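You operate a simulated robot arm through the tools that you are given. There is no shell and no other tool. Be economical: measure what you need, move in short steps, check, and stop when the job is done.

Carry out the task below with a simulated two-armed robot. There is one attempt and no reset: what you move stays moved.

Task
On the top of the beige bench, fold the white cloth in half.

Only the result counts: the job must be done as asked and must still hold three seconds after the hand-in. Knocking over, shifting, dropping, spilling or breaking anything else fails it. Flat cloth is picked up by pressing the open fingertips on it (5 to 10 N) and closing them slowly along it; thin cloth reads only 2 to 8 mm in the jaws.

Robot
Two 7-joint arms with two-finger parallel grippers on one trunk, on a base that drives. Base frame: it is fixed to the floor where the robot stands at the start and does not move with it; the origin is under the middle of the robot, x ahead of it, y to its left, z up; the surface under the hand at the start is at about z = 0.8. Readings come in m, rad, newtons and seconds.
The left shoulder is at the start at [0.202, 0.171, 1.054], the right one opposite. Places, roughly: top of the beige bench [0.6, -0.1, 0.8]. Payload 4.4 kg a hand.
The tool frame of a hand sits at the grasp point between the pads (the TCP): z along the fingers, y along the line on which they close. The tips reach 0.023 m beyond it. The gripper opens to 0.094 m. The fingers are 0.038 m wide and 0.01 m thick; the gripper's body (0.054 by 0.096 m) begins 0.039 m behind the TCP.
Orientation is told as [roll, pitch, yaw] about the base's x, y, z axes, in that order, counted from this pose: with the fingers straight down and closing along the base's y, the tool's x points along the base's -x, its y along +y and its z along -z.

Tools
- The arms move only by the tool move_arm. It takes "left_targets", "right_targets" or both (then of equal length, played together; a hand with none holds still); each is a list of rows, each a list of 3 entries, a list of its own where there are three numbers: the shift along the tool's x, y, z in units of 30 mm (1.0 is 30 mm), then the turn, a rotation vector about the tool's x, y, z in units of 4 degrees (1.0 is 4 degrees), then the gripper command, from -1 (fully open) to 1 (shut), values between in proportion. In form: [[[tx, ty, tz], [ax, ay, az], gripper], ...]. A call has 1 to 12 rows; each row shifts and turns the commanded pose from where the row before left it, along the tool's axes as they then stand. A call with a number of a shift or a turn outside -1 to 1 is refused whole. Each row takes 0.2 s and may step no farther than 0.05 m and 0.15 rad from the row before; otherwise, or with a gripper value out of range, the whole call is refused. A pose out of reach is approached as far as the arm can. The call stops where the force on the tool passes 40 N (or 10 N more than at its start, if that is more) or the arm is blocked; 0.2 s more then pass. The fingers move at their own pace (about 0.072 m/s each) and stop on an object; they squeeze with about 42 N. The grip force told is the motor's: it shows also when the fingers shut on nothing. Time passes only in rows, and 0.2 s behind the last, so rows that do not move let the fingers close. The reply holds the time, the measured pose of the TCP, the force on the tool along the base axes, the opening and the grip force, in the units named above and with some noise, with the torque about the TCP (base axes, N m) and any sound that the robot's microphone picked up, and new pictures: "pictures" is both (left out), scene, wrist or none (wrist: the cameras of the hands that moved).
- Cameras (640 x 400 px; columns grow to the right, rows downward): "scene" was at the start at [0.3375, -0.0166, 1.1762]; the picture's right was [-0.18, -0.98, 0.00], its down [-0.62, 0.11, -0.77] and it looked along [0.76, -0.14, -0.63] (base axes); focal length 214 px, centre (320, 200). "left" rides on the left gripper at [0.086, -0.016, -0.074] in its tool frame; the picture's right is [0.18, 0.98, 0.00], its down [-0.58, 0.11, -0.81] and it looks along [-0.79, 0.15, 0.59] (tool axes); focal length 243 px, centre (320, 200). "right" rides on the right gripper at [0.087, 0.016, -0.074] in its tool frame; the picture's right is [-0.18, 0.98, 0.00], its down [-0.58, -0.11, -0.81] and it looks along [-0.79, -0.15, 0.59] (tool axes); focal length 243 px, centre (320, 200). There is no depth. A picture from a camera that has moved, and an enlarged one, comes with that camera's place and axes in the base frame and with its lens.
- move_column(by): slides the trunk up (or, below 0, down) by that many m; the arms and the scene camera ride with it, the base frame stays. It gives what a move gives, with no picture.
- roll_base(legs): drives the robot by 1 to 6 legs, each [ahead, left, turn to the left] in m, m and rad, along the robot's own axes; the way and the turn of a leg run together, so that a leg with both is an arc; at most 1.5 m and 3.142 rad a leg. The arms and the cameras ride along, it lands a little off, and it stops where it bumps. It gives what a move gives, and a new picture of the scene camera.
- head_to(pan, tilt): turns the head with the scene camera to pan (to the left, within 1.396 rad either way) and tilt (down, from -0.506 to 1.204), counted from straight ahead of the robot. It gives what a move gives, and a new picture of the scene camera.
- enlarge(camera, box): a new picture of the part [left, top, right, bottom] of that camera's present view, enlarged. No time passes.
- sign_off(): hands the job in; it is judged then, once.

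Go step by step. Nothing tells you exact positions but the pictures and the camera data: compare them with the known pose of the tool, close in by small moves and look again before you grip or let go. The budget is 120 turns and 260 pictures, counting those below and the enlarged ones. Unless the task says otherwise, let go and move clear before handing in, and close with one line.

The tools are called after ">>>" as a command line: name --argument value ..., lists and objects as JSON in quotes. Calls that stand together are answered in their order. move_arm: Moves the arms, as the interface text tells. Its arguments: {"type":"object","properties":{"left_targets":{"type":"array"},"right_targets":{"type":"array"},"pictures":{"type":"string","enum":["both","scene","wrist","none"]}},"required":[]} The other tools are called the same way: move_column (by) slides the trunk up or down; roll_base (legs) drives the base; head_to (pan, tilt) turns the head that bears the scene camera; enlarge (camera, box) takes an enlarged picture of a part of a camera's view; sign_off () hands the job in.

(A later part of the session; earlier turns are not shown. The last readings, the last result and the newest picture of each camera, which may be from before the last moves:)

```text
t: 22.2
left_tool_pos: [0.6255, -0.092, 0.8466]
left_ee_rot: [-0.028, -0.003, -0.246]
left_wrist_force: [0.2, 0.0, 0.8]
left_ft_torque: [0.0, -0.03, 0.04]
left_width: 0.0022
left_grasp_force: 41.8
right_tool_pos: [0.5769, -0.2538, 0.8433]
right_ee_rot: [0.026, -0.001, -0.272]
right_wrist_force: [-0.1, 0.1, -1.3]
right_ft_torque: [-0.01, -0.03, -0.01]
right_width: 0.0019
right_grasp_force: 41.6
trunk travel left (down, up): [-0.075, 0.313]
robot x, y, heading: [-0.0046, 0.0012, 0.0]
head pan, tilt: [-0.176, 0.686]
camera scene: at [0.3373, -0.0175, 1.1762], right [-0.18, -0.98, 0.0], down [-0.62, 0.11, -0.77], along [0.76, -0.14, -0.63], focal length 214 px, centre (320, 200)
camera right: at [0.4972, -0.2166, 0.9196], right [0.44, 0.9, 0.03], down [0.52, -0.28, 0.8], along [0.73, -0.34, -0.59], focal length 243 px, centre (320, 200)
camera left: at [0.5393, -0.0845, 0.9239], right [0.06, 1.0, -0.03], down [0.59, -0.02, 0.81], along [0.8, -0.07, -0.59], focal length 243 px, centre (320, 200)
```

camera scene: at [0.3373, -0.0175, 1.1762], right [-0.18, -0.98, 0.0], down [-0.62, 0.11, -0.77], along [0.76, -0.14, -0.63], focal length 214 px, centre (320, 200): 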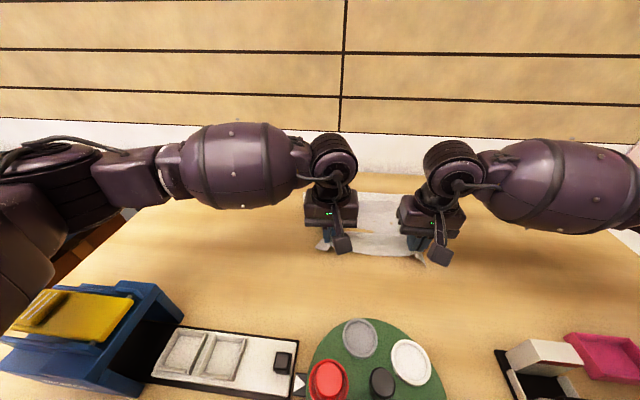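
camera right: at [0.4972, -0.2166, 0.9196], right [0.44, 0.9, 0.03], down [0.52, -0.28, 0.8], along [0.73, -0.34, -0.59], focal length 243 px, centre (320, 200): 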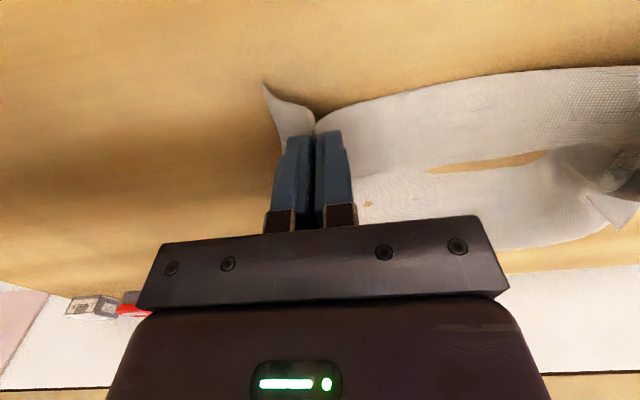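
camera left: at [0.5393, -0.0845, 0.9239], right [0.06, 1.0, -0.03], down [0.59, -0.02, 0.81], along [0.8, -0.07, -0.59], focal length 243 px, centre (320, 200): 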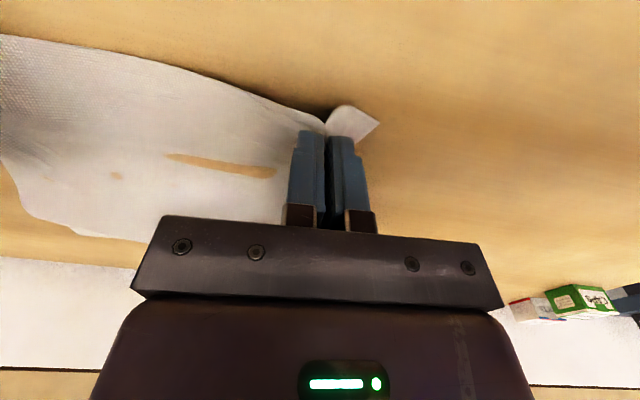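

Unfolded. I drag the cloth back a few centimetres and spread the hands slightly to flatten it.

>>> move_arm --left_targets '[[[0.4, 0.12, 0.05], [0, 0, 0], 1], [[0.4, 0.12, 0.05], [0, 0, 0], 1], [[0.4, 0, 0.05], [0, 0, 0], 1], [[0.4, 0, 0], [0, 0, 0], 1], [[0, 0, 0], [0, 0, 0], 1]]' --right_targets '[[[0.4, -0.12, 0.05], [0, 0, 0], 1], [[0.4, -0.12, 0.05], [0, 0, 0], 1], [[0.4, 0, 0.05], [0, 0, 0], 1], [[0.4, 0, 0], [0, 0, 0], 1], [[0, 0, 0], [0, 0, 0], 1]]'

```text
t: 23.4
left_tool_pos: [0.5812, -0.0719, 0.8421]
left_ee_rot: [-0.028, -0.004, -0.249]
left_wrist_force: [-3.8, -16.7, -0.7]
left_ft_torque: [-0.4, 0.07, -0.02]
left_width: 0.0019
left_grasp_force: 42.6
right_tool_pos: [0.5292, -0.2483, 0.839]
right_ee_rot: [0.025, -0.004, -0.271]
right_wrist_force: [4.1, 17.1, 1.0]
right_ft_torque: [0.47, -0.09, 0.2]
right_width: 0.0022
right_grasp_force: 42.1
trunk travel left (down, up): [-0.075, 0.313]
robot x, y, heading: [0.0014, 0.0011, -0.004]
head pan, tilt: [-0.176, 0.686]
camera scene: at [0.3374, -0.0175, 1.1761], right [-0.18, -0.98, 0.0], down [-0.62, 0.11, -0.77], along [0.76, -0.14, -0.63], focal length 214 px, centre (320, 200)
camera right: at [0.4481, -0.2113, 0.9147], right [0.44, 0.9, 0.03], down [0.52, -0.28, 0.8], along [0.73, -0.34, -0.59], focal length 243 px, centre (320, 200)
camera left: at [0.4944, -0.0641, 0.919], right [0.06, 1.0, -0.03], down [0.59, -0.01, 0.8], along [0.8, -0.07, -0.59], focal length 243 px, centre (320, 200)
```

scene: 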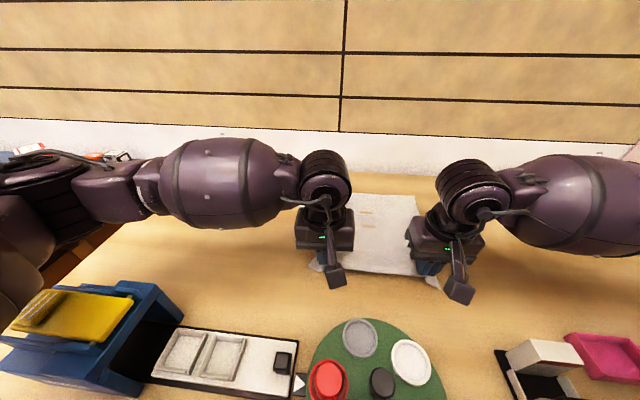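
right: 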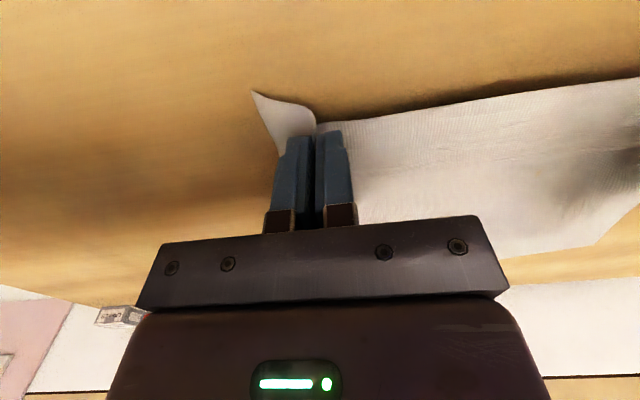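
left: 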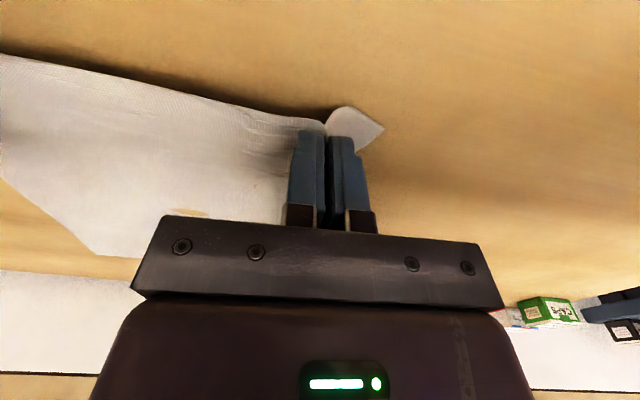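

The cloth is flat again, back where it began. I lower, open, and lift to see the corners for a regrip closer to the hem.

>>> move_arm --left_targets '[[[0, -0.1, 0.3], [0, 0, 0], 1], [[0, -0.05, 0.15], [0, 0, 0], 1], [[0, 0, 0], [0, 0, 0], 0.6], [[0, 0, 0], [0, 0, 0], 0.2], [[0, 0, 0], [0, 0, 0], -0.2], [[0, 0, 0], [0, 0, 0], -0.28], [[0, 0, -0.8], [0, 0, 0], -0.28], [[0, 0, -0.8], [0, 0, 0], -0.28], [[0, 0, -0.8], [0, 0, 0], -0.28], [[0.3, 0, 0], [0.4, 0, 0], -0.28]]' --right_targets '[[[0, 0.1, 0.25], [0, 0, 0], 1], [[0, 0.05, 0.1], [0, 0, 0], 1], [[0, 0, 0], [0, 0, 0], 0.6], [[0, 0, 0], [0, 0, 0], 0.2], [[0, 0, 0], [0, 0, 0], -0.2], [[0, 0, 0], [0, 0, 0], -0.28], [[0, 0, -0.8], [0, 0, 0], -0.28], [[0, 0, -0.8], [0, 0, 0], -0.28], [[0, 0, -0.8], [0, 0, 0], -0.28], [[0.3, 0, 0], [-0.4, 0, 0], -0.28]]'

```text
t: 25.6
left_tool_pos: [0.5717, -0.0718, 0.9013]
left_ee_rot: [-0.053, -0.001, -0.247]
left_wrist_force: [0.4, 0.2, -0.7]
left_ft_torque: [-0.02, 0.04, 0.01]
left_width: 0.0602
left_grasp_force: 0.0
right_tool_pos: [0.5199, -0.2443, 0.9004]
right_ee_rot: [0.052, -0.003, -0.273]
right_wrist_force: [0.8, -0.2, -0.6]
right_ft_torque: [0.0, 0.04, -0.02]
right_width: 0.0604
right_grasp_force: 0.0
trunk travel left (down, up): [-0.075, 0.313]
robot x, y, heading: [-0.0005, 0.0002, -0.004]
head pan, tilt: [-0.176, 0.686]
camera scene: at [0.3376, -0.0175, 1.176], right [-0.18, -0.98, 0.0], down [-0.62, 0.11, -0.77], along [0.76, -0.14, -0.63], focal length 214 px, centre (320, 200)
camera right: at [0.4399, -0.2093, 0.9761], right [0.44, 0.9, 0.05], down [0.52, -0.3, 0.8], along [0.73, -0.33, -0.6], focal length 243 px, centre (320, 200)
camera left: at [0.4861, -0.0634, 0.9777], right [0.06, 1.0, -0.05], down [0.6, 0.01, 0.8], along [0.8, -0.08, -0.6], focal length 243 px, centre (320, 200)
```

scene: 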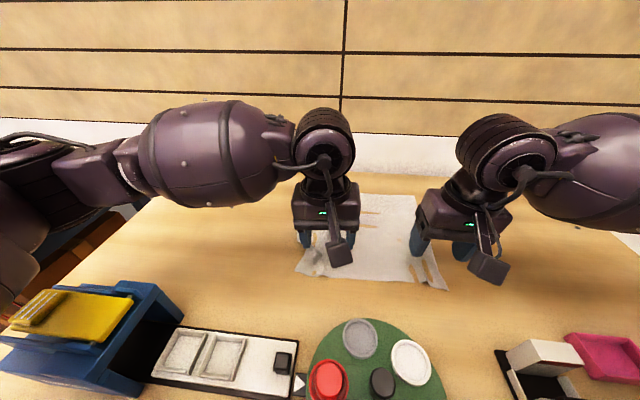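
right: 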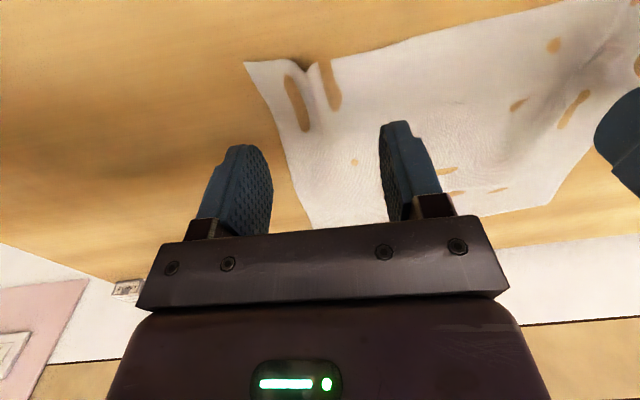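
left: 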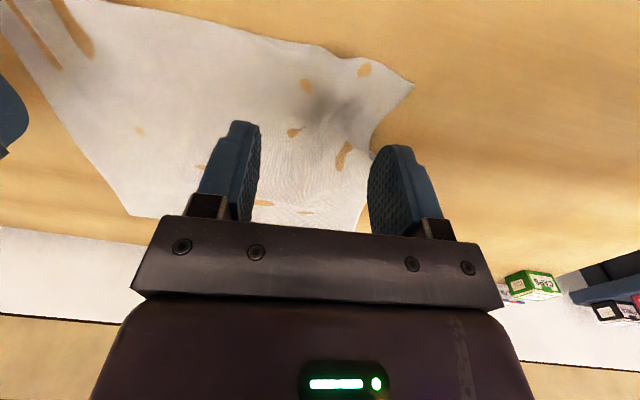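

Corners now sit at C≈(0.490,-0.282) and D≈(0.582,-0.011), with a handy ripple near C. I level the hands and position them with the pads overlapping the hem by only about 18 mm.

>>> move_arm --left_targets '[[[0, 0, 0], [-0.76, 0, 0], -0.28], [[0.083, 0.057, 0.583], [0, 0, 0.3], -0.28], [[0.083, 0.057, 0.583], [0, 0, 0.3], -0.28], [[0.083, 0.057, 0.583], [0, 0, 0], -0.28], [[0.083, 0.057, 0.53], [0, 0, 0], -0.28]]' --right_targets '[[[0, 0, 0], [0.76, 0, 0], -0.28], [[0.106, 0.005, 0.583], [0, 0, 0.2], -0.28], [[0.106, 0.005, 0.583], [0, 0, 0], -0.28], [[0.106, 0.005, 0.583], [0, 0, 0], -0.28], [[0.106, 0.005, 0.53], [0, 0, 0], -0.28]]'

```text
t: 26.8
left_tool_pos: [0.5657, -0.0639, 0.8321]
left_ee_rot: [-0.003, -0.002, -0.29]
left_wrist_force: [-0.8, 0.0, 0.2]
left_ft_torque: [0.01, -0.01, -0.01]
left_width: 0.0602
left_grasp_force: 0.0
right_tool_pos: [0.5078, -0.2401, 0.8334]
right_ee_rot: [0.001, -0.002, -0.285]
right_wrist_force: [-0.8, -1.3, -1.0]
right_ft_torque: [-0.03, 0.0, -0.01]
right_width: 0.0602
right_grasp_force: 0.0
trunk travel left (down, up): [-0.075, 0.313]
robot x, y, heading: [0.0002, 0.0006, -0.0]
head pan, tilt: [-0.176, 0.686]
camera scene: at [0.3376, -0.0175, 1.176], right [-0.18, -0.98, 0.0], down [-0.62, 0.11, -0.77], along [0.76, -0.14, -0.63], focal length 214 px, centre (320, 200)
camera right: at [0.43, -0.1991, 0.9081], right [0.45, 0.89, 0.0], down [0.53, -0.27, 0.81], along [0.72, -0.37, -0.59], focal length 243 px, centre (320, 200)
camera left: at [0.4791, -0.0548, 0.9082], right [0.1, 0.99, 0.0], down [0.59, -0.06, 0.81], along [0.8, -0.09, -0.59], focal length 243 px, centre (320, 200)
```

scene: 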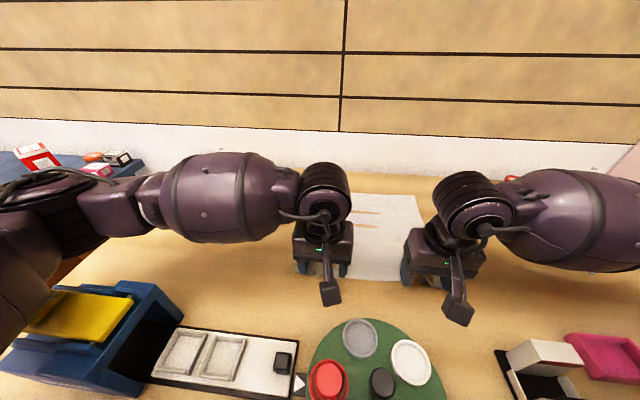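
right: 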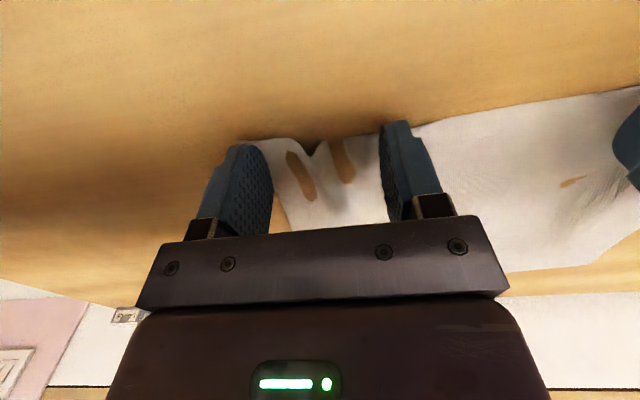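
left: 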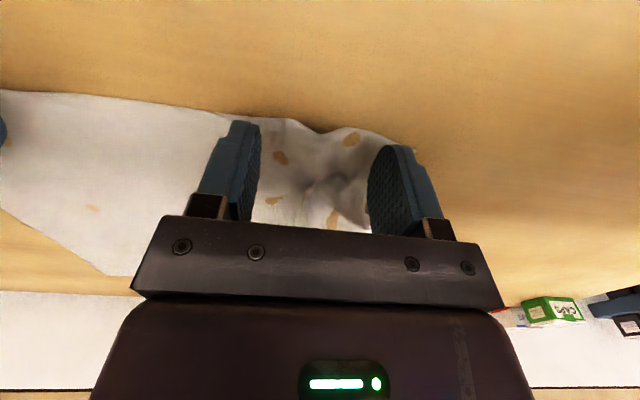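

Both straddle the ripples with the hem just under the pads. I narrow the opening a little, press and check the force.

>>> move_arm --left_targets '[[[0, 0, 0.14], [0, 0, 0], -0.1], [[0, 0, 0.12], [0, 0, 0], -0.1], [[0, 0, 0], [0, 0, 0], -0.1]]' --right_targets '[[[0, 0.05, 0.18], [0, 0, 0], -0.1], [[0, 0, 0.12], [0, 0, 0], -0.1], [[0, 0, 0], [0, 0, 0], -0.1]]' --pictures "none"

```text
t: 27.6
left_tool_pos: [0.5656, -0.0625, 0.8241]
left_ee_rot: [-0.001, -0.004, -0.288]
left_wrist_force: [-0.5, 0.4, 0.4]
left_ft_torque: [0.01, -0.03, 0.02]
left_width: 0.0517
left_grasp_force: 0.1
right_tool_pos: [0.5087, -0.2369, 0.825]
right_ee_rot: [0.0, -0.002, -0.287]
right_wrist_force: [-0.2, 0.9, 0.7]
right_ft_torque: [0.0, 0.0, -0.02]
right_width: 0.0518
right_grasp_force: 0.0
trunk travel left (down, up): [-0.075, 0.313]
robot x, y, heading: [-0.0041, 0.0005, -0.003]
head pan, tilt: [-0.176, 0.686]
```

>>> move_arm --left_targets '[[[0, 0, 0.07], [0, 0, 0], -0.1], [[0, 0, 0], [0, 0, 0], -0.1]]' --right_targets '[[[0, 0, 0.07], [0, 0, 0], -0.1], [[0, 0, 0], [0, 0, 0], -0.1]]' --pictures "none"

```text
t: 28.2
left_tool_pos: [0.5647, -0.0622, 0.8243]
left_ee_rot: [-0.001, -0.005, -0.289]
left_wrist_force: [0.5, -0.4, 4.6]
left_ft_torque: [0.05, -0.01, -0.02]
left_width: 0.0519
left_grasp_force: 0.0
right_tool_pos: [0.5097, -0.2375, 0.8246]
right_ee_rot: [0.004, -0.005, -0.286]
right_wrist_force: [-1.1, -2.3, 13.6]
right_ft_torque: [-0.25, -0.01, -0.03]
right_width: 0.0519
right_grasp_force: 0.1
trunk travel left (down, up): [-0.075, 0.313]
robot x, y, heading: [0.0013, -0.0016, 0.0]
head pan, tilt: [-0.176, 0.686]
```

Contact: left 4.6 N, right 13.6 N. I ease the right a little, add some on the left, and close slowly.

>>> move_arm --left_targets '[[[0, 0, 0.04], [0, 0, 0], -0.1], [[0, 0, 0], [0, 0, 0], 0.0], [[0, 0, 0], [0, 0, 0], 0.1], [[0, 0, 0], [0, 0, 0], 0.2], [[0, 0, 0], [0, 0, 0], 0.3], [[0, 0, 0], [0, 0, 0], 0.4], [[0, 0, 0], [0, 0, 0], 0.5], [[0, 0, 0], [0, 0, 0], 0.6], [[0, 0, 0], [0, 0, 0], 0.7], [[0, 0, 0], [0, 0, 0], 0.8], [[0, 0, 0], [0, 0, 0], 0.9], [[0, 0, 0], [0, 0, 0], 1]]' --right_targets '[[[0, 0, -0.03], [0, 0, 0], -0.1], [[0, 0, 0], [0, 0, 0], 0.0], [[0, 0, 0], [0, 0, 0], 0.1], [[0, 0, 0], [0, 0, 0], 0.2], [[0, 0, 0], [0, 0, 0], 0.3], [[0, 0, 0], [0, 0, 0], 0.4], [[0, 0, 0], [0, 0, 0], 0.5], [[0, 0, 0], [0, 0, 0], 0.6], [[0, 0, 0], [0, 0, 0], 0.7], [[0, 0, 0], [0, 0, 0], 0.8], [[0, 0, 0], [0, 0, 0], 0.9], [[0, 0, 0], [0, 0, 0], 1]]'

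```text
t: 30.8
left_tool_pos: [0.5635, -0.0628, 0.8237]
left_ee_rot: [-0.004, -0.006, -0.288]
left_wrist_force: [-1.5, -10.3, 36.3]
left_ft_torque: [-0.11, 0.17, -0.04]
left_width: 0.0019
left_grasp_force: 42.4
right_tool_pos: [0.5084, -0.2372, 0.8251]
right_ee_rot: [0.003, -0.005, -0.287]
right_wrist_force: [4.0, 13.0, 2.9]
right_ft_torque: [0.31, -0.1, 0.28]
right_width: 0.002
right_grasp_force: 42.3
trunk travel left (down, up): [-0.075, 0.313]
robot x, y, heading: [0.001, -0.0023, 0.001]
head pan, tilt: [-0.176, 0.686]
camera scene: at [0.335, -0.0169, 1.1771], right [-0.18, -0.98, 0.0], down [-0.62, 0.11, -0.78], along [0.76, -0.14, -0.63], focal length 214 px, centre (320, 200)
camera right: at [0.4291, -0.1972, 0.8996], right [0.45, 0.89, 0.0], down [0.52, -0.27, 0.81], along [0.72, -0.37, -0.59], focal length 243 px, centre (320, 200)
camera left: at [0.4759, -0.054, 0.9], right [0.11, 0.99, -0.01], down [0.58, -0.06, 0.81], along [0.81, -0.09, -0.59], focal length 243 px, centre (320, 200)
```

scene: 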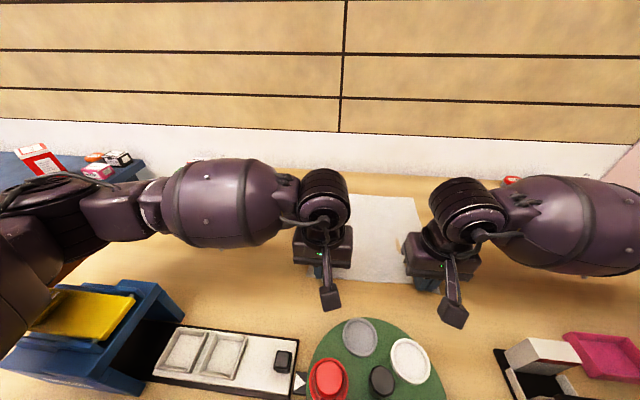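
right: 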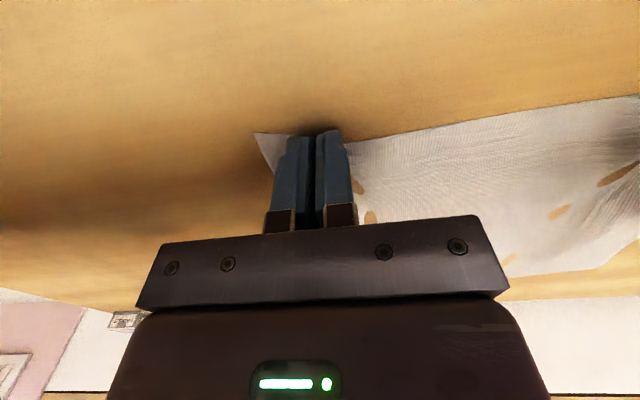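
left: 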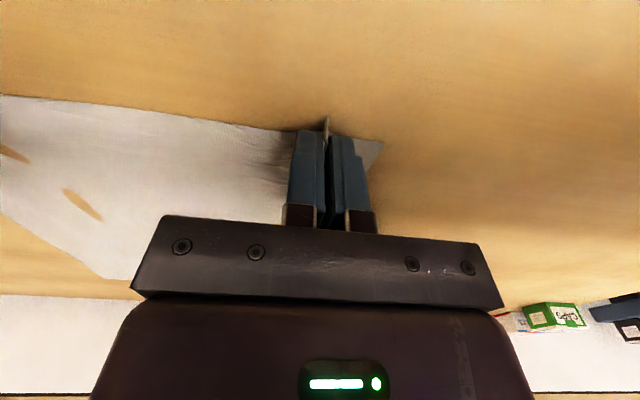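

Both hands have cloth (about 2 mm) with a small overlap. I start the second fold on a slightly lower arc with the side tension eased.

>>> move_arm --left_targets '[[[-0.13, -0.1, -0.73], [0, 0, 0], 1], [[-0.4, -0.08, -0.7], [0, 0, 0], 1], [[-0.6, 0, -0.63], [0, 0, 0], 1], [[-0.73, 0, -0.6], [0, 0, 0], 1], [[-0.8, 0, -0.5], [0, 0, 0], 1], [[-0.83, 0, -0.4], [0, 0, 0], 1], [[-0.83, 0, -0.2], [0, 0, 0], 1]]' --right_targets '[[[-0.13, 0.1, -0.73], [0, 0, 0], 1], [[-0.4, 0.08, -0.7], [0, 0, 0], 1], [[-0.6, 0, -0.63], [0, 0, 0], 1], [[-0.73, 0, -0.6], [0, 0, 0], 1], [[-0.8, 0, -0.5], [0, 0, 0], 1], [[-0.83, 0, -0.4], [0, 0, 0], 1], [[-0.83, 0, -0.2], [0, 0, 0], 1]]'

```text
t: 32.4
left_tool_pos: [0.6871, -0.1057, 0.9338]
left_ee_rot: [-0.001, -0.001, -0.291]
left_wrist_force: [-0.6, -0.7, 0.2]
left_ft_torque: [0.02, 0.0, 0.01]
left_width: 0.002
left_grasp_force: 41.6
right_tool_pos: [0.6356, -0.2693, 0.935]
right_ee_rot: [0.002, -0.001, -0.288]
right_wrist_force: [0.4, 0.2, -0.7]
right_ft_torque: [0.01, 0.01, -0.03]
right_width: 0.0021
right_grasp_force: 41.8
trunk travel left (down, up): [-0.075, 0.313]
robot x, y, heading: [-0.002, -0.0051, 0.001]
head pan, tilt: [-0.176, 0.686]
camera scene: at [0.3376, -0.0176, 1.176], right [-0.18, -0.98, 0.0], down [-0.62, 0.11, -0.77], along [0.76, -0.14, -0.63], focal length 214 px, centre (320, 200)
camera right: at [0.5563, -0.2293, 1.0105], right [0.45, 0.89, 0.0], down [0.53, -0.27, 0.81], along [0.72, -0.37, -0.59], focal length 243 px, centre (320, 200)
camera left: at [0.5995, -0.0972, 1.0099], right [0.11, 0.99, 0.0], down [0.59, -0.06, 0.81], along [0.8, -0.09, -0.59], focal length 243 px, centre (320, 200)
```

scene: 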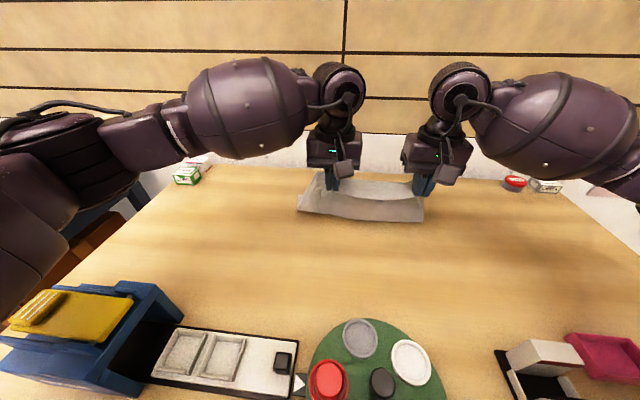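
right: 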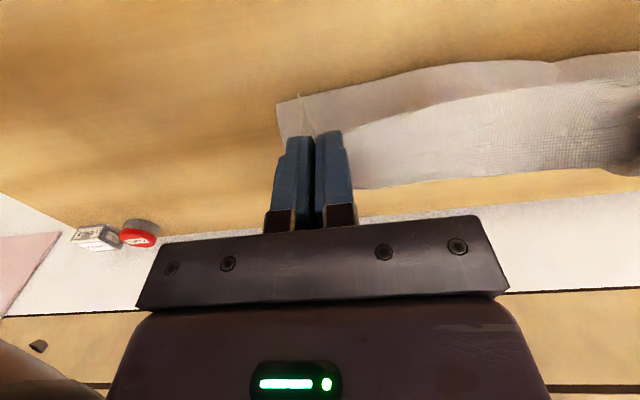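
left: 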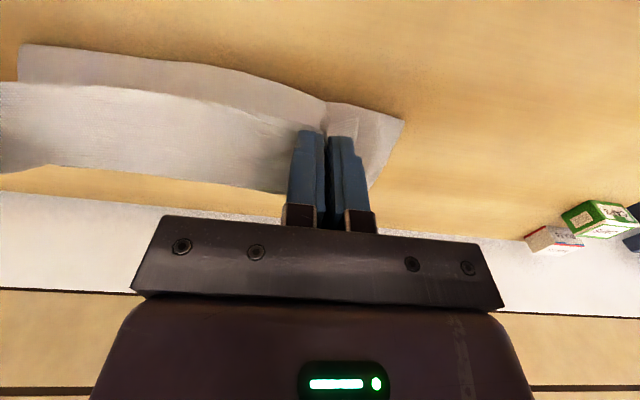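

The second lift went well; the crease is at s≈0.74 and the far part is shifted slightly toward +t. I carry on to s≈0.80 with a small sideways correction, and lower.

>>> move_arm --left_targets '[[[-1.0, 0.12, 0], [0, 0, 0], 1], [[-1.0, 0.12, 0.4], [0, 0, 0], 1], [[-0.8, 0.12, 0.65], [0, 0, 0], 1], [[-0.5, 0.12, 0.8], [0, 0, 0], 1], [[-0.3, 0.1, 0.8], [0, 0, 0], 1], [[0, 0, 0], [0, 0, 0], 1]]' --right_targets '[[[-1.0, 0.1, 0], [0, 0, 0], 1], [[-1.0, 0.1, 0.4], [0, 0, 0], 1], [[-0.8, 0.1, 0.65], [0, 0, 0], 1], [[-0.5, 0.1, 0.8], [0, 0, 0], 1], [[-0.3, 0.1, 0.8], [0, 0, 0], 1], [[0, 0, 0], [0, 0, 0], 1]]'

>>> enlarge --camera "scene" --box '[280, 130, 450, 236]'

```text
t: 33.8
left_tool_pos: [0.7943, -0.1184, 0.8557]
left_ee_rot: [-0.001, -0.005, -0.29]
left_wrist_force: [0.9, -0.8, 0.2]
left_ft_torque: [0.03, 0.0, 0.03]
left_width: 0.0019
left_grasp_force: 42.3
right_tool_pos: [0.7427, -0.2853, 0.8589]
right_ee_rot: [0.001, -0.002, -0.285]
right_wrist_force: [0.4, 0.1, -0.1]
right_ft_torque: [0.0, -0.02, 0.02]
right_width: 0.0021
right_grasp_force: 42.0
trunk travel left (down, up): [-0.075, 0.313]
robot x, y, heading: [0.0042, -0.0017, 0.0]
head pan, tilt: [-0.176, 0.686]
camera scene: at [0.3366, -0.0175, 1.1766], right [-0.18, -0.98, 0.0], down [-0.62, 0.11, -0.77], along [0.76, -0.14, -0.63], focal length 214 px, centre (320, 200)
camera right: at [0.6641, -0.2452, 0.9329], right [0.45, 0.89, 0.0], down [0.52, -0.27, 0.81], along [0.72, -0.37, -0.59], focal length 243 px, centre (320, 200)
camera left: at [0.7073, -0.1102, 0.9319], right [0.1, 0.99, 0.0], down [0.58, -0.06, 0.81], along [0.8, -0.09, -0.59], focal length 243 px, centre (320, 200)
```

scene: 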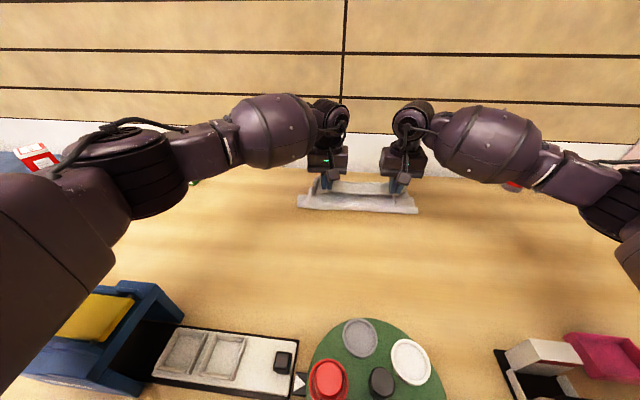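
right: 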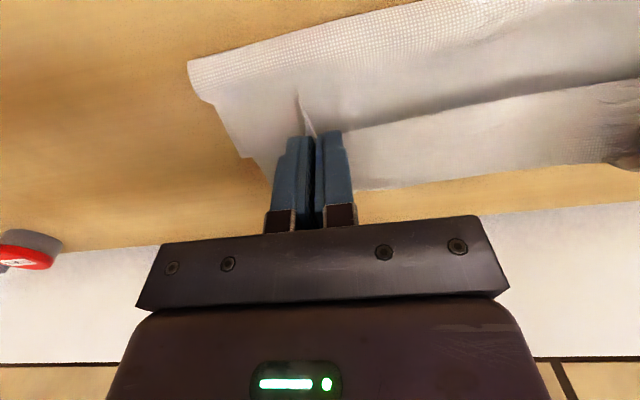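
left: 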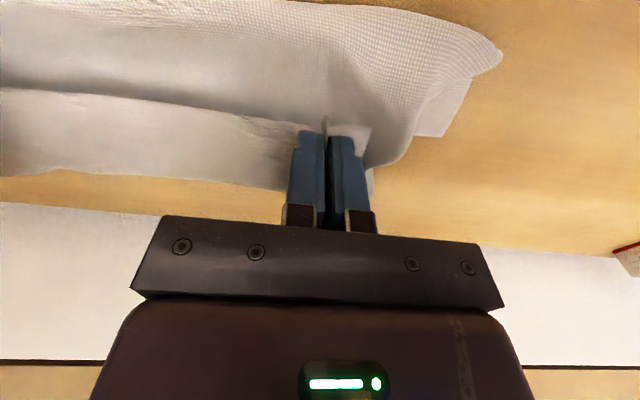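

```text
3.76 times, centred on (365, 183) of scene
camera zoom: at [0.3366, -0.0175, 1.1766], right [-0.18, -0.98, 0.0], down [-0.62, 0.11, -0.77], along [0.76, -0.14, -0.63], focal length 807 px, centre (151, 264)
```

zoom: 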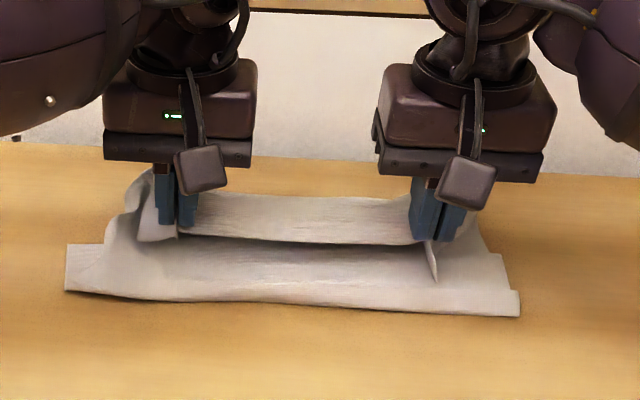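

The hands sit at s≈0.795 with the crease around 0.755, slack and centred. I lower, release slowly and lift clear.

>>> move_arm --left_targets '[[[0, 0, 0.35], [0, 0, 0], 1], [[0, 0, 0.35], [0, 0, 0], 1], [[0, 0, 0], [0, 0, 0], 0.7], [[0, 0, 0], [0, 0, 0], 0.4], [[0, 0, 0], [0, 0, 0], 0.1], [[0, 0, 0], [0, 0, 0], -0.2], [[0, 0, 0], [0, 0, 0], -0.3], [[0, 0, -0.6], [0, 0, 0], -0.3], [[0, 0, -1], [0, 0, 0], -0.3], [[0, 0, -1], [0, 0, 0], -0.3]]' --right_targets '[[[0, 0, 0.4], [0, 0, 0], 1], [[0, 0, 0.4], [0, 0, 0], 1], [[0, 0, 0], [0, 0, 0], 0.7], [[0, 0, 0], [0, 0, 0], 0.4], [[0, 0, 0], [0, 0, 0], 0.1], [[0, 0, 0], [0, 0, 0], -0.2], [[0, 0, 0], [0, 0, 0], -0.3], [[0, 0, -0.6], [0, 0, 0], -0.3], [[0, 0, -1], [0, 0, 0], -0.3], [[0, 0, -1], [0, 0, 0], -0.3]]'

>>> enlarge --camera "scene" --box '[280, 130, 450, 236]'

```text
t: 36.0
left_tool_pos: [0.7935, -0.1197, 0.9136]
left_ee_rot: [-0.002, -0.005, -0.289]
left_wrist_force: [-0.7, 0.0, 0.3]
left_ft_torque: [-0.02, -0.06, -0.03]
left_width: 0.061
left_grasp_force: 0.1
right_tool_pos: [0.7419, -0.284, 0.9148]
right_ee_rot: [0.001, -0.006, -0.286]
right_wrist_force: [0.1, 0.3, -0.5]
right_ft_torque: [0.0, -0.03, 0.0]
right_width: 0.0613
right_grasp_force: 0.1
trunk travel left (down, up): [-0.075, 0.313]
robot x, y, heading: [0.0009, -0.0005, 0.002]
head pan, tilt: [-0.176, 0.686]
camera scene: at [0.336, -0.0173, 1.1769], right [-0.18, -0.98, 0.0], down [-0.62, 0.11, -0.77], along [0.76, -0.14, -0.63], focal length 214 px, centre (320, 200)
camera right: at [0.6638, -0.2437, 0.9892], right [0.45, 0.89, 0.0], down [0.52, -0.27, 0.81], along [0.72, -0.37, -0.59], focal length 243 px, centre (320, 200)
camera left: at [0.7064, -0.111, 0.9894], right [0.1, 0.99, 0.0], down [0.58, -0.06, 0.81], along [0.8, -0.09, -0.59], focal length 243 px, centre (320, 200)
```

scene: 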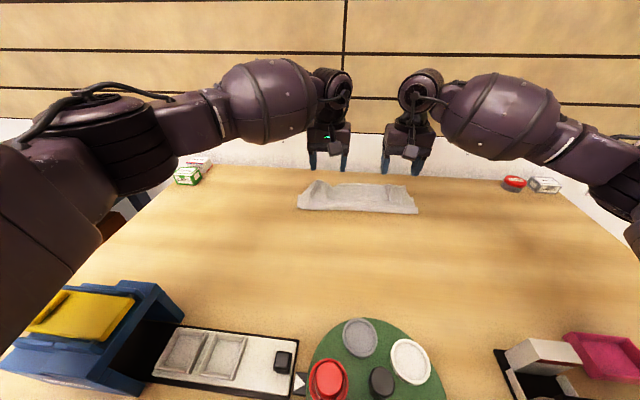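
right: 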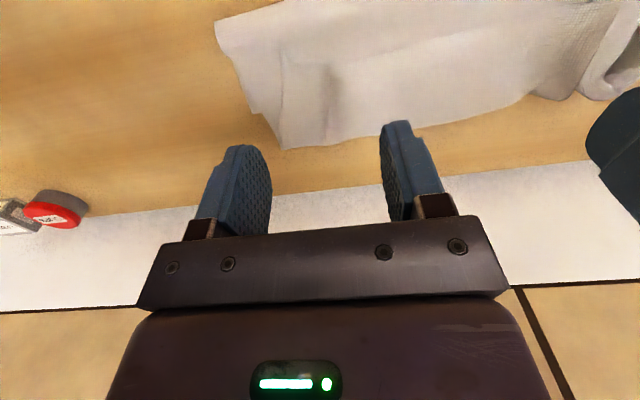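
left: 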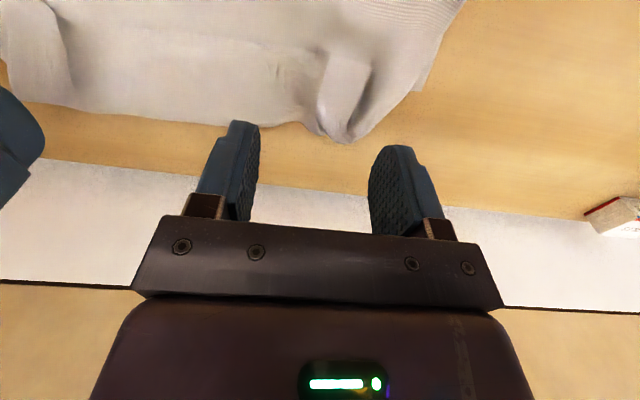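

```text
3.76 times, centred on (365, 183) of scene
camera zoom: at [0.336, -0.0173, 1.1769], right [-0.18, -0.98, 0.0], down [-0.62, 0.11, -0.77], along [0.76, -0.14, -0.63], focal length 807 px, centre (151, 264)
```

zoom: 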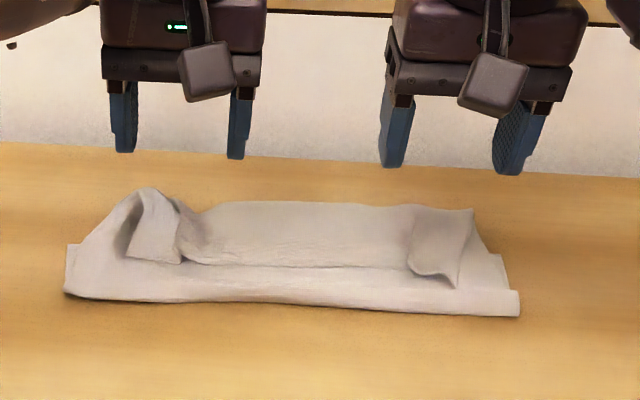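

The cloth is Z-folded: the lower part is only 5–7 cm deep and the hem is turned back 8 cm, because the lift took too much cloth off the table. I move the hands back to look closely at the turned-back flap, so I can take just that layer and lay it out again.

>>> move_arm --left_targets '[[[0.9, 0, -0.3], [0, 0, 0], -0.3], [[0.9, 0, 0], [0, 0, 0], -0.3]]' --right_targets '[[[0.9, 0, -0.3], [0, 0, 0], -0.3], [[0.9, 0, 0], [0, 0, 0], -0.3]]' --pictures "wrist"

>>> enlarge --camera "left" --box '[0, 60, 480, 230]'

>>> enlarge --camera "right" --box '[160, 60, 640, 230]'

```text
t: 36.6
left_tool_pos: [0.7433, -0.1041, 0.9202]
left_ee_rot: [-0.003, -0.004, -0.289]
left_wrist_force: [-0.6, 0.2, 0.2]
left_ft_torque: [0.01, 0.01, 0.0]
left_width: 0.0613
left_grasp_force: 0.1
right_tool_pos: [0.6898, -0.2686, 0.9218]
right_ee_rot: [-0.001, -0.001, -0.287]
right_wrist_force: [0.5, 0.4, 0.5]
right_ft_torque: [-0.01, -0.02, -0.01]
right_width: 0.0612
right_grasp_force: 0.1
trunk travel left (down, up): [-0.075, 0.313]
robot x, y, heading: [-0.0017, 0.0026, -0.001]
head pan, tilt: [-0.176, 0.686]
camera right: at [0.6114, -0.2292, 0.9958], right [0.45, 0.89, 0.0], down [0.53, -0.27, 0.81], along [0.72, -0.37, -0.59], focal length 243 px, centre (320, 200)
camera left: at [0.6566, -0.0962, 0.9975], right [0.1, 0.99, 0.0], down [0.59, -0.06, 0.81], along [0.8, -0.09, -0.59], focal length 243 px, centre (320, 200)
```

right: 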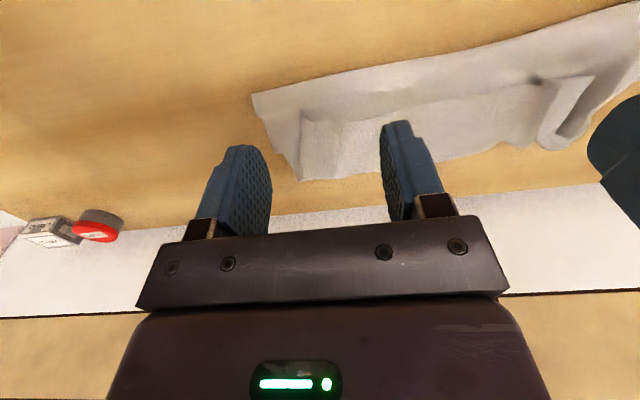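
left: 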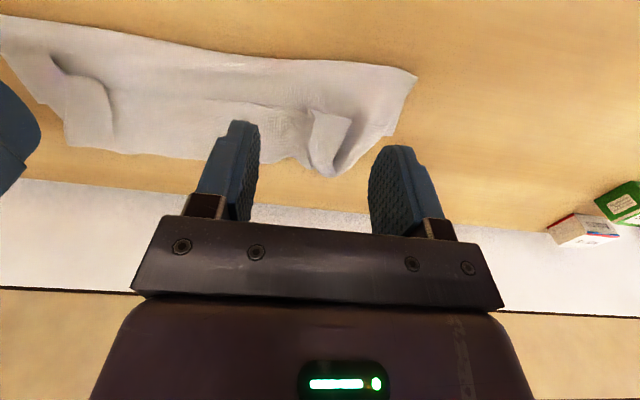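

```text
1.33 times, centred on (240, 145) of left
camera zoom: at [0.6566, -0.0962, 0.9975], right [0.1, 0.99, 0.0], down [0.59, -0.06, 0.81], along [0.8, -0.09, -0.59], focal length 324 px, centre (427, 273)
```

zoom: 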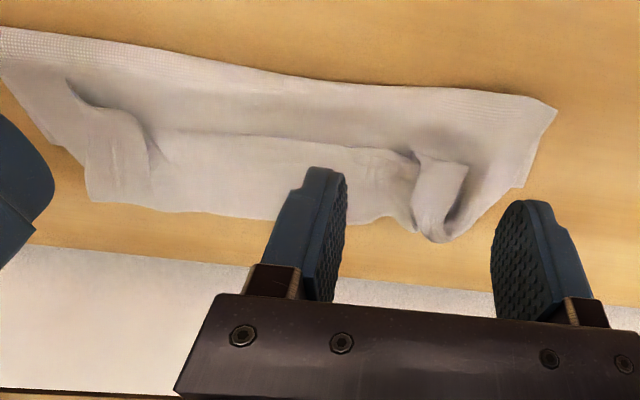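

```text
1.33 times, centred on (400, 145) of right
camera zoom: at [0.6114, -0.2292, 0.9958], right [0.45, 0.89, 0.0], down [0.53, -0.27, 0.81], along [0.72, -0.37, -0.59], focal length 324 px, centre (213, 273)
```

zoom: 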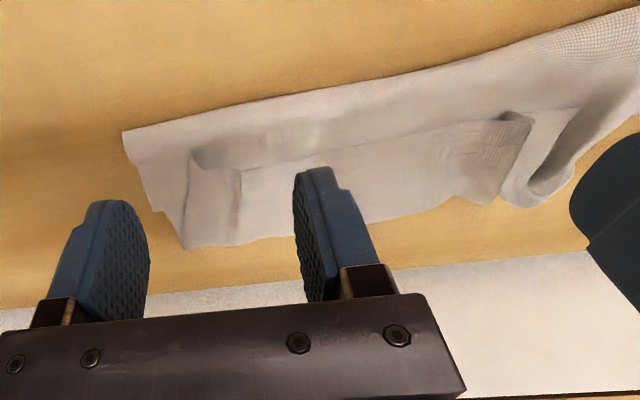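

The turned-back corner flaps stand up as narrow ridges near s≈0.78. I come down around each, just above the layers below, to pinch only the flap.

>>> move_arm --left_targets '[[[-0.42, 0.1, 0.735], [0, 0, 0], -0.3], [[-0.42, 0.1, 0.735], [0, 0, 0], -0.3], [[-0.42, 0.1, 0.735], [0, 0, 0], -0.3], [[-0.42, 0.1, 0.6], [0, 0, 0], -0.3]]' --right_targets '[[[-0.43, -0.05, 0.75], [0, 0, 0], -0.3], [[-0.43, -0.05, 0.75], [0, 0, 0], -0.3], [[-0.43, -0.05, 0.75], [0, 0, 0], -0.3], [[-0.43, -0.05, 0.6], [0, 0, 0], -0.3]]' --pictures "wrist"

```text
t: 37.6
left_tool_pos: [0.7952, -0.1069, 0.8351]
left_ee_rot: [-0.002, -0.001, -0.29]
left_wrist_force: [0.7, 0.6, 1.2]
left_ft_torque: [0.01, -0.01, -0.02]
left_width: 0.0615
left_grasp_force: 0.0
right_tool_pos: [0.7406, -0.2907, 0.834]
right_ee_rot: [-0.001, -0.001, -0.288]
right_wrist_force: [-0.2, -0.3, 0.3]
right_ft_torque: [0.03, 0.05, 0.01]
right_width: 0.0611
right_grasp_force: 0.1
trunk travel left (down, up): [-0.075, 0.313]
robot x, y, heading: [-0.003, 0.0023, -0.002]
head pan, tilt: [-0.176, 0.686]
camera right: at [0.6615, -0.2505, 0.909], right [0.46, 0.89, 0.0], down [0.53, -0.27, 0.81], along [0.72, -0.37, -0.59], focal length 243 px, centre (320, 200)
camera left: at [0.7082, -0.0988, 0.9115], right [0.1, 0.99, 0.0], down [0.59, -0.06, 0.81], along [0.8, -0.09, -0.59], focal length 243 px, centre (320, 200)
```

right: 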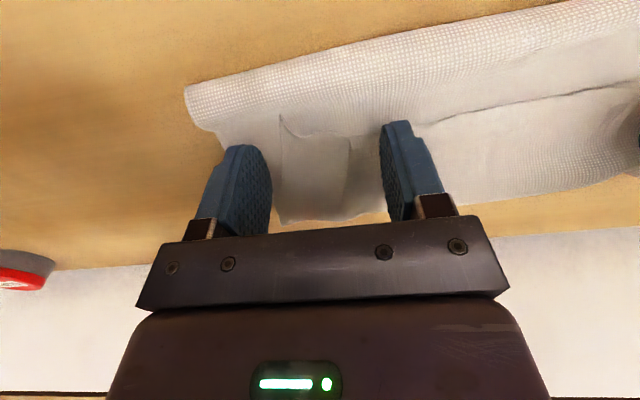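
left: 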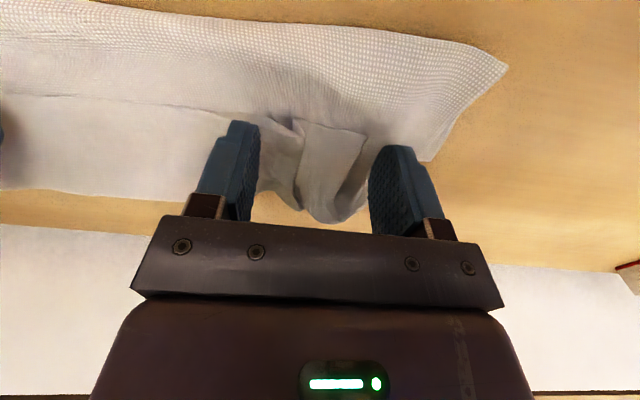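

Both flaps are between the fingers. I close slowly at this height.

>>> move_arm --left_targets '[[[0, 0, 0.1], [0, 0, 0], -0.3], [[0, 0, 0], [0, 0, 0], 0], [[0, 0, 0], [0, 0, 0], 0.2], [[0, 0, 0], [0, 0, 0], 0.4], [[0, 0, 0], [0, 0, 0], 0.6], [[0, 0, 0], [0, 0, 0], 0.8], [[0, 0, 0], [0, 0, 0], 1], [[0, 0, 0], [0, 0, 0], 1]]' --right_targets '[[[0, 0, 0.15], [0, 0, 0], -0.3], [[0, 0, 0], [0, 0, 0], 0], [[0, 0, 0], [0, 0, 0], 0.2], [[0, 0, 0], [0, 0, 0], 0.4], [[0, 0, 0], [0, 0, 0], 0.6], [[0, 0, 0], [0, 0, 0], 0.8], [[0, 0, 0], [0, 0, 0], 1], [[0, 0, 0], [0, 0, 0], 1]]' --pictures "wrist"

```text
t: 39.4
left_tool_pos: [0.794, -0.1095, 0.834]
left_ee_rot: [-0.005, -0.005, -0.294]
left_wrist_force: [-3.8, -19.8, -0.5]
left_ft_torque: [-0.55, 0.1, -0.03]
left_width: 0.0018
left_grasp_force: 42.0
right_tool_pos: [0.7391, -0.2873, 0.8322]
right_ee_rot: [0.002, -0.004, -0.284]
right_wrist_force: [4.4, 19.5, 1.8]
right_ft_torque: [0.57, -0.12, 0.41]
right_width: 0.0026
right_grasp_force: 41.2
trunk travel left (down, up): [-0.075, 0.313]
robot x, y, heading: [-0.0002, -0.0026, -0.002]
head pan, tilt: [-0.176, 0.686]
camera right: at [0.6603, -0.2487, 0.9063], right [0.45, 0.89, 0.0], down [0.52, -0.27, 0.81], along [0.72, -0.36, -0.59], focal length 243 px, centre (320, 200)
camera left: at [0.7065, -0.1004, 0.9105], right [0.11, 0.99, -0.01], down [0.59, -0.06, 0.81], along [0.8, -0.09, -0.59], focal length 243 px, centre (320, 200)
```

right: 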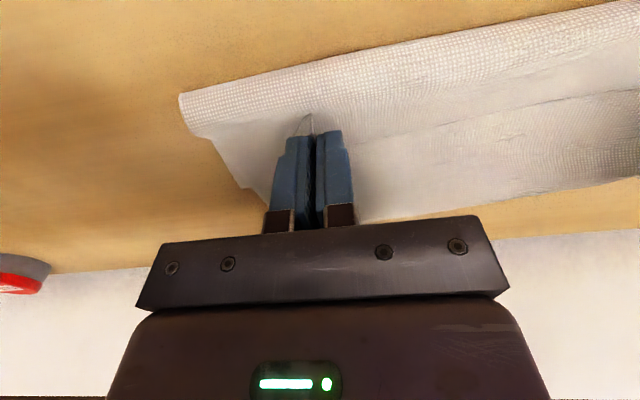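
left: 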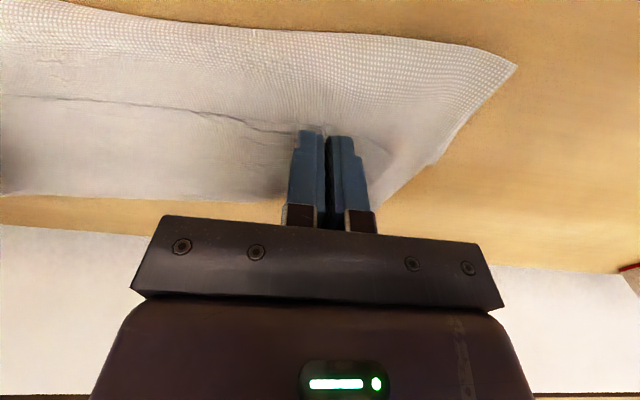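

Both flaps are gripped. I unfold back with a moderate arc until the cloth lies flat again.

>>> move_arm --left_targets '[[[0.2, -0.12, -0.8], [0, 0, 0], 1], [[0.6, -0.1, -0.8], [0, 0, 0], 1], [[0.9, 0, -0.5], [0, 0, 0], 1], [[0.95, 0, -0.2], [0, 0, 0], 1], [[0.95, 0, 0.1], [0, 0, 0], 1], [[0.95, 0, 0.3], [0, 0, 0], 1], [[0.95, 0, 0.5], [0, 0, 0], 1], [[0.95, 0, 0.6], [0, 0, 0], 1], [[0.8, 0.1, 0.4], [0, 0, 0], 1], [[0.6, 0.1, 0], [0, 0, 0], 1], [[0, 0, 0], [0, 0, 0], 1]]' --right_targets '[[[0.2, 0.12, -0.8], [0, 0, 0], 1], [[0.6, 0.1, -0.8], [0, 0, 0], 1], [[0.9, 0, -0.5], [0, 0, 0], 1], [[0.95, 0, -0.2], [0, 0, 0], 1], [[0.95, 0, 0.1], [0, 0, 0], 1], [[0.95, 0, 0.3], [0, 0, 0], 1], [[0.95, 0, 0.5], [0, 0, 0], 1], [[0.95, 0, 0.6], [0, 0, 0], 1], [[0.8, -0.1, 0.4], [0, 0, 0], 1], [[0.6, -0.1, 0], [0, 0, 0], 1], [[0, 0, 0], [0, 0, 0], 1]]'

```text
t: 41.8
left_tool_pos: [0.5682, -0.0398, 0.844]
left_ee_rot: [-0.003, -0.005, -0.291]
left_wrist_force: [-6.2, -27.1, -0.9]
left_ft_torque: [-0.76, 0.18, 0.03]
left_width: 0.0016
left_grasp_force: 42.0
right_tool_pos: [0.513, -0.2235, 0.8423]
right_ee_rot: [0.004, -0.001, -0.285]
right_wrist_force: [4.7, 27.1, 0.3]
right_ft_torque: [0.78, -0.17, 0.57]
right_width: 0.0033
right_grasp_force: 41.8
trunk travel left (down, up): [-0.075, 0.313]
robot x, y, heading: [-0.0015, 0.0006, -0.0]
head pan, tilt: [-0.176, 0.686]
camera scene: at [0.3375, -0.0176, 1.1761], right [-0.18, -0.98, 0.0], down [-0.62, 0.11, -0.77], along [0.76, -0.14, -0.63], focal length 214 px, centre (320, 200)
camera right: at [0.4342, -0.1836, 0.9168], right [0.45, 0.89, 0.0], down [0.52, -0.27, 0.81], along [0.72, -0.36, -0.59], focal length 243 px, centre (320, 200)
camera left: at [0.4814, -0.032, 0.9209], right [0.11, 0.99, 0.0], down [0.59, -0.06, 0.81], along [0.8, -0.09, -0.59], focal length 243 px, centre (320, 200)
```

scene: 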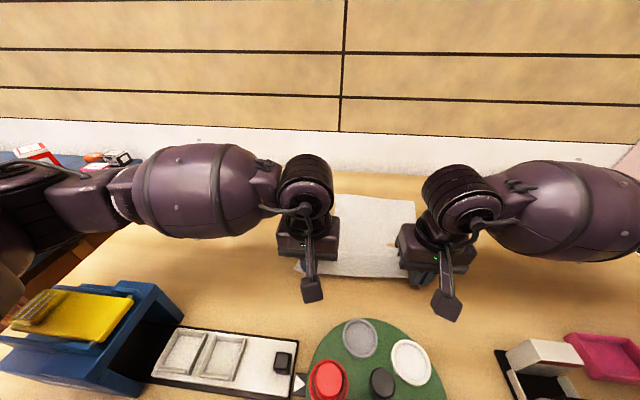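
right: 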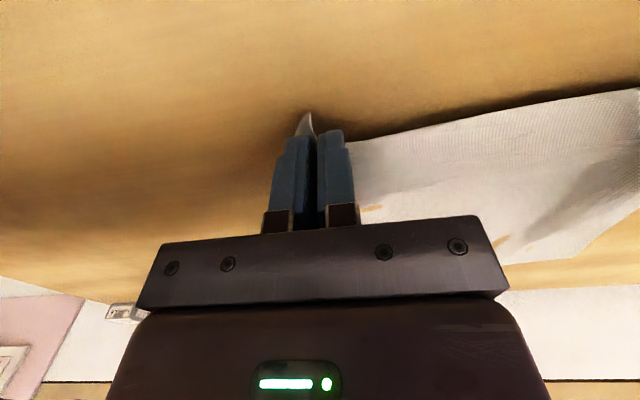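
left: 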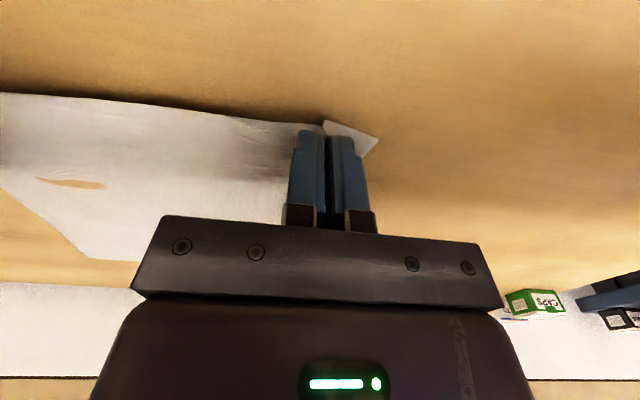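

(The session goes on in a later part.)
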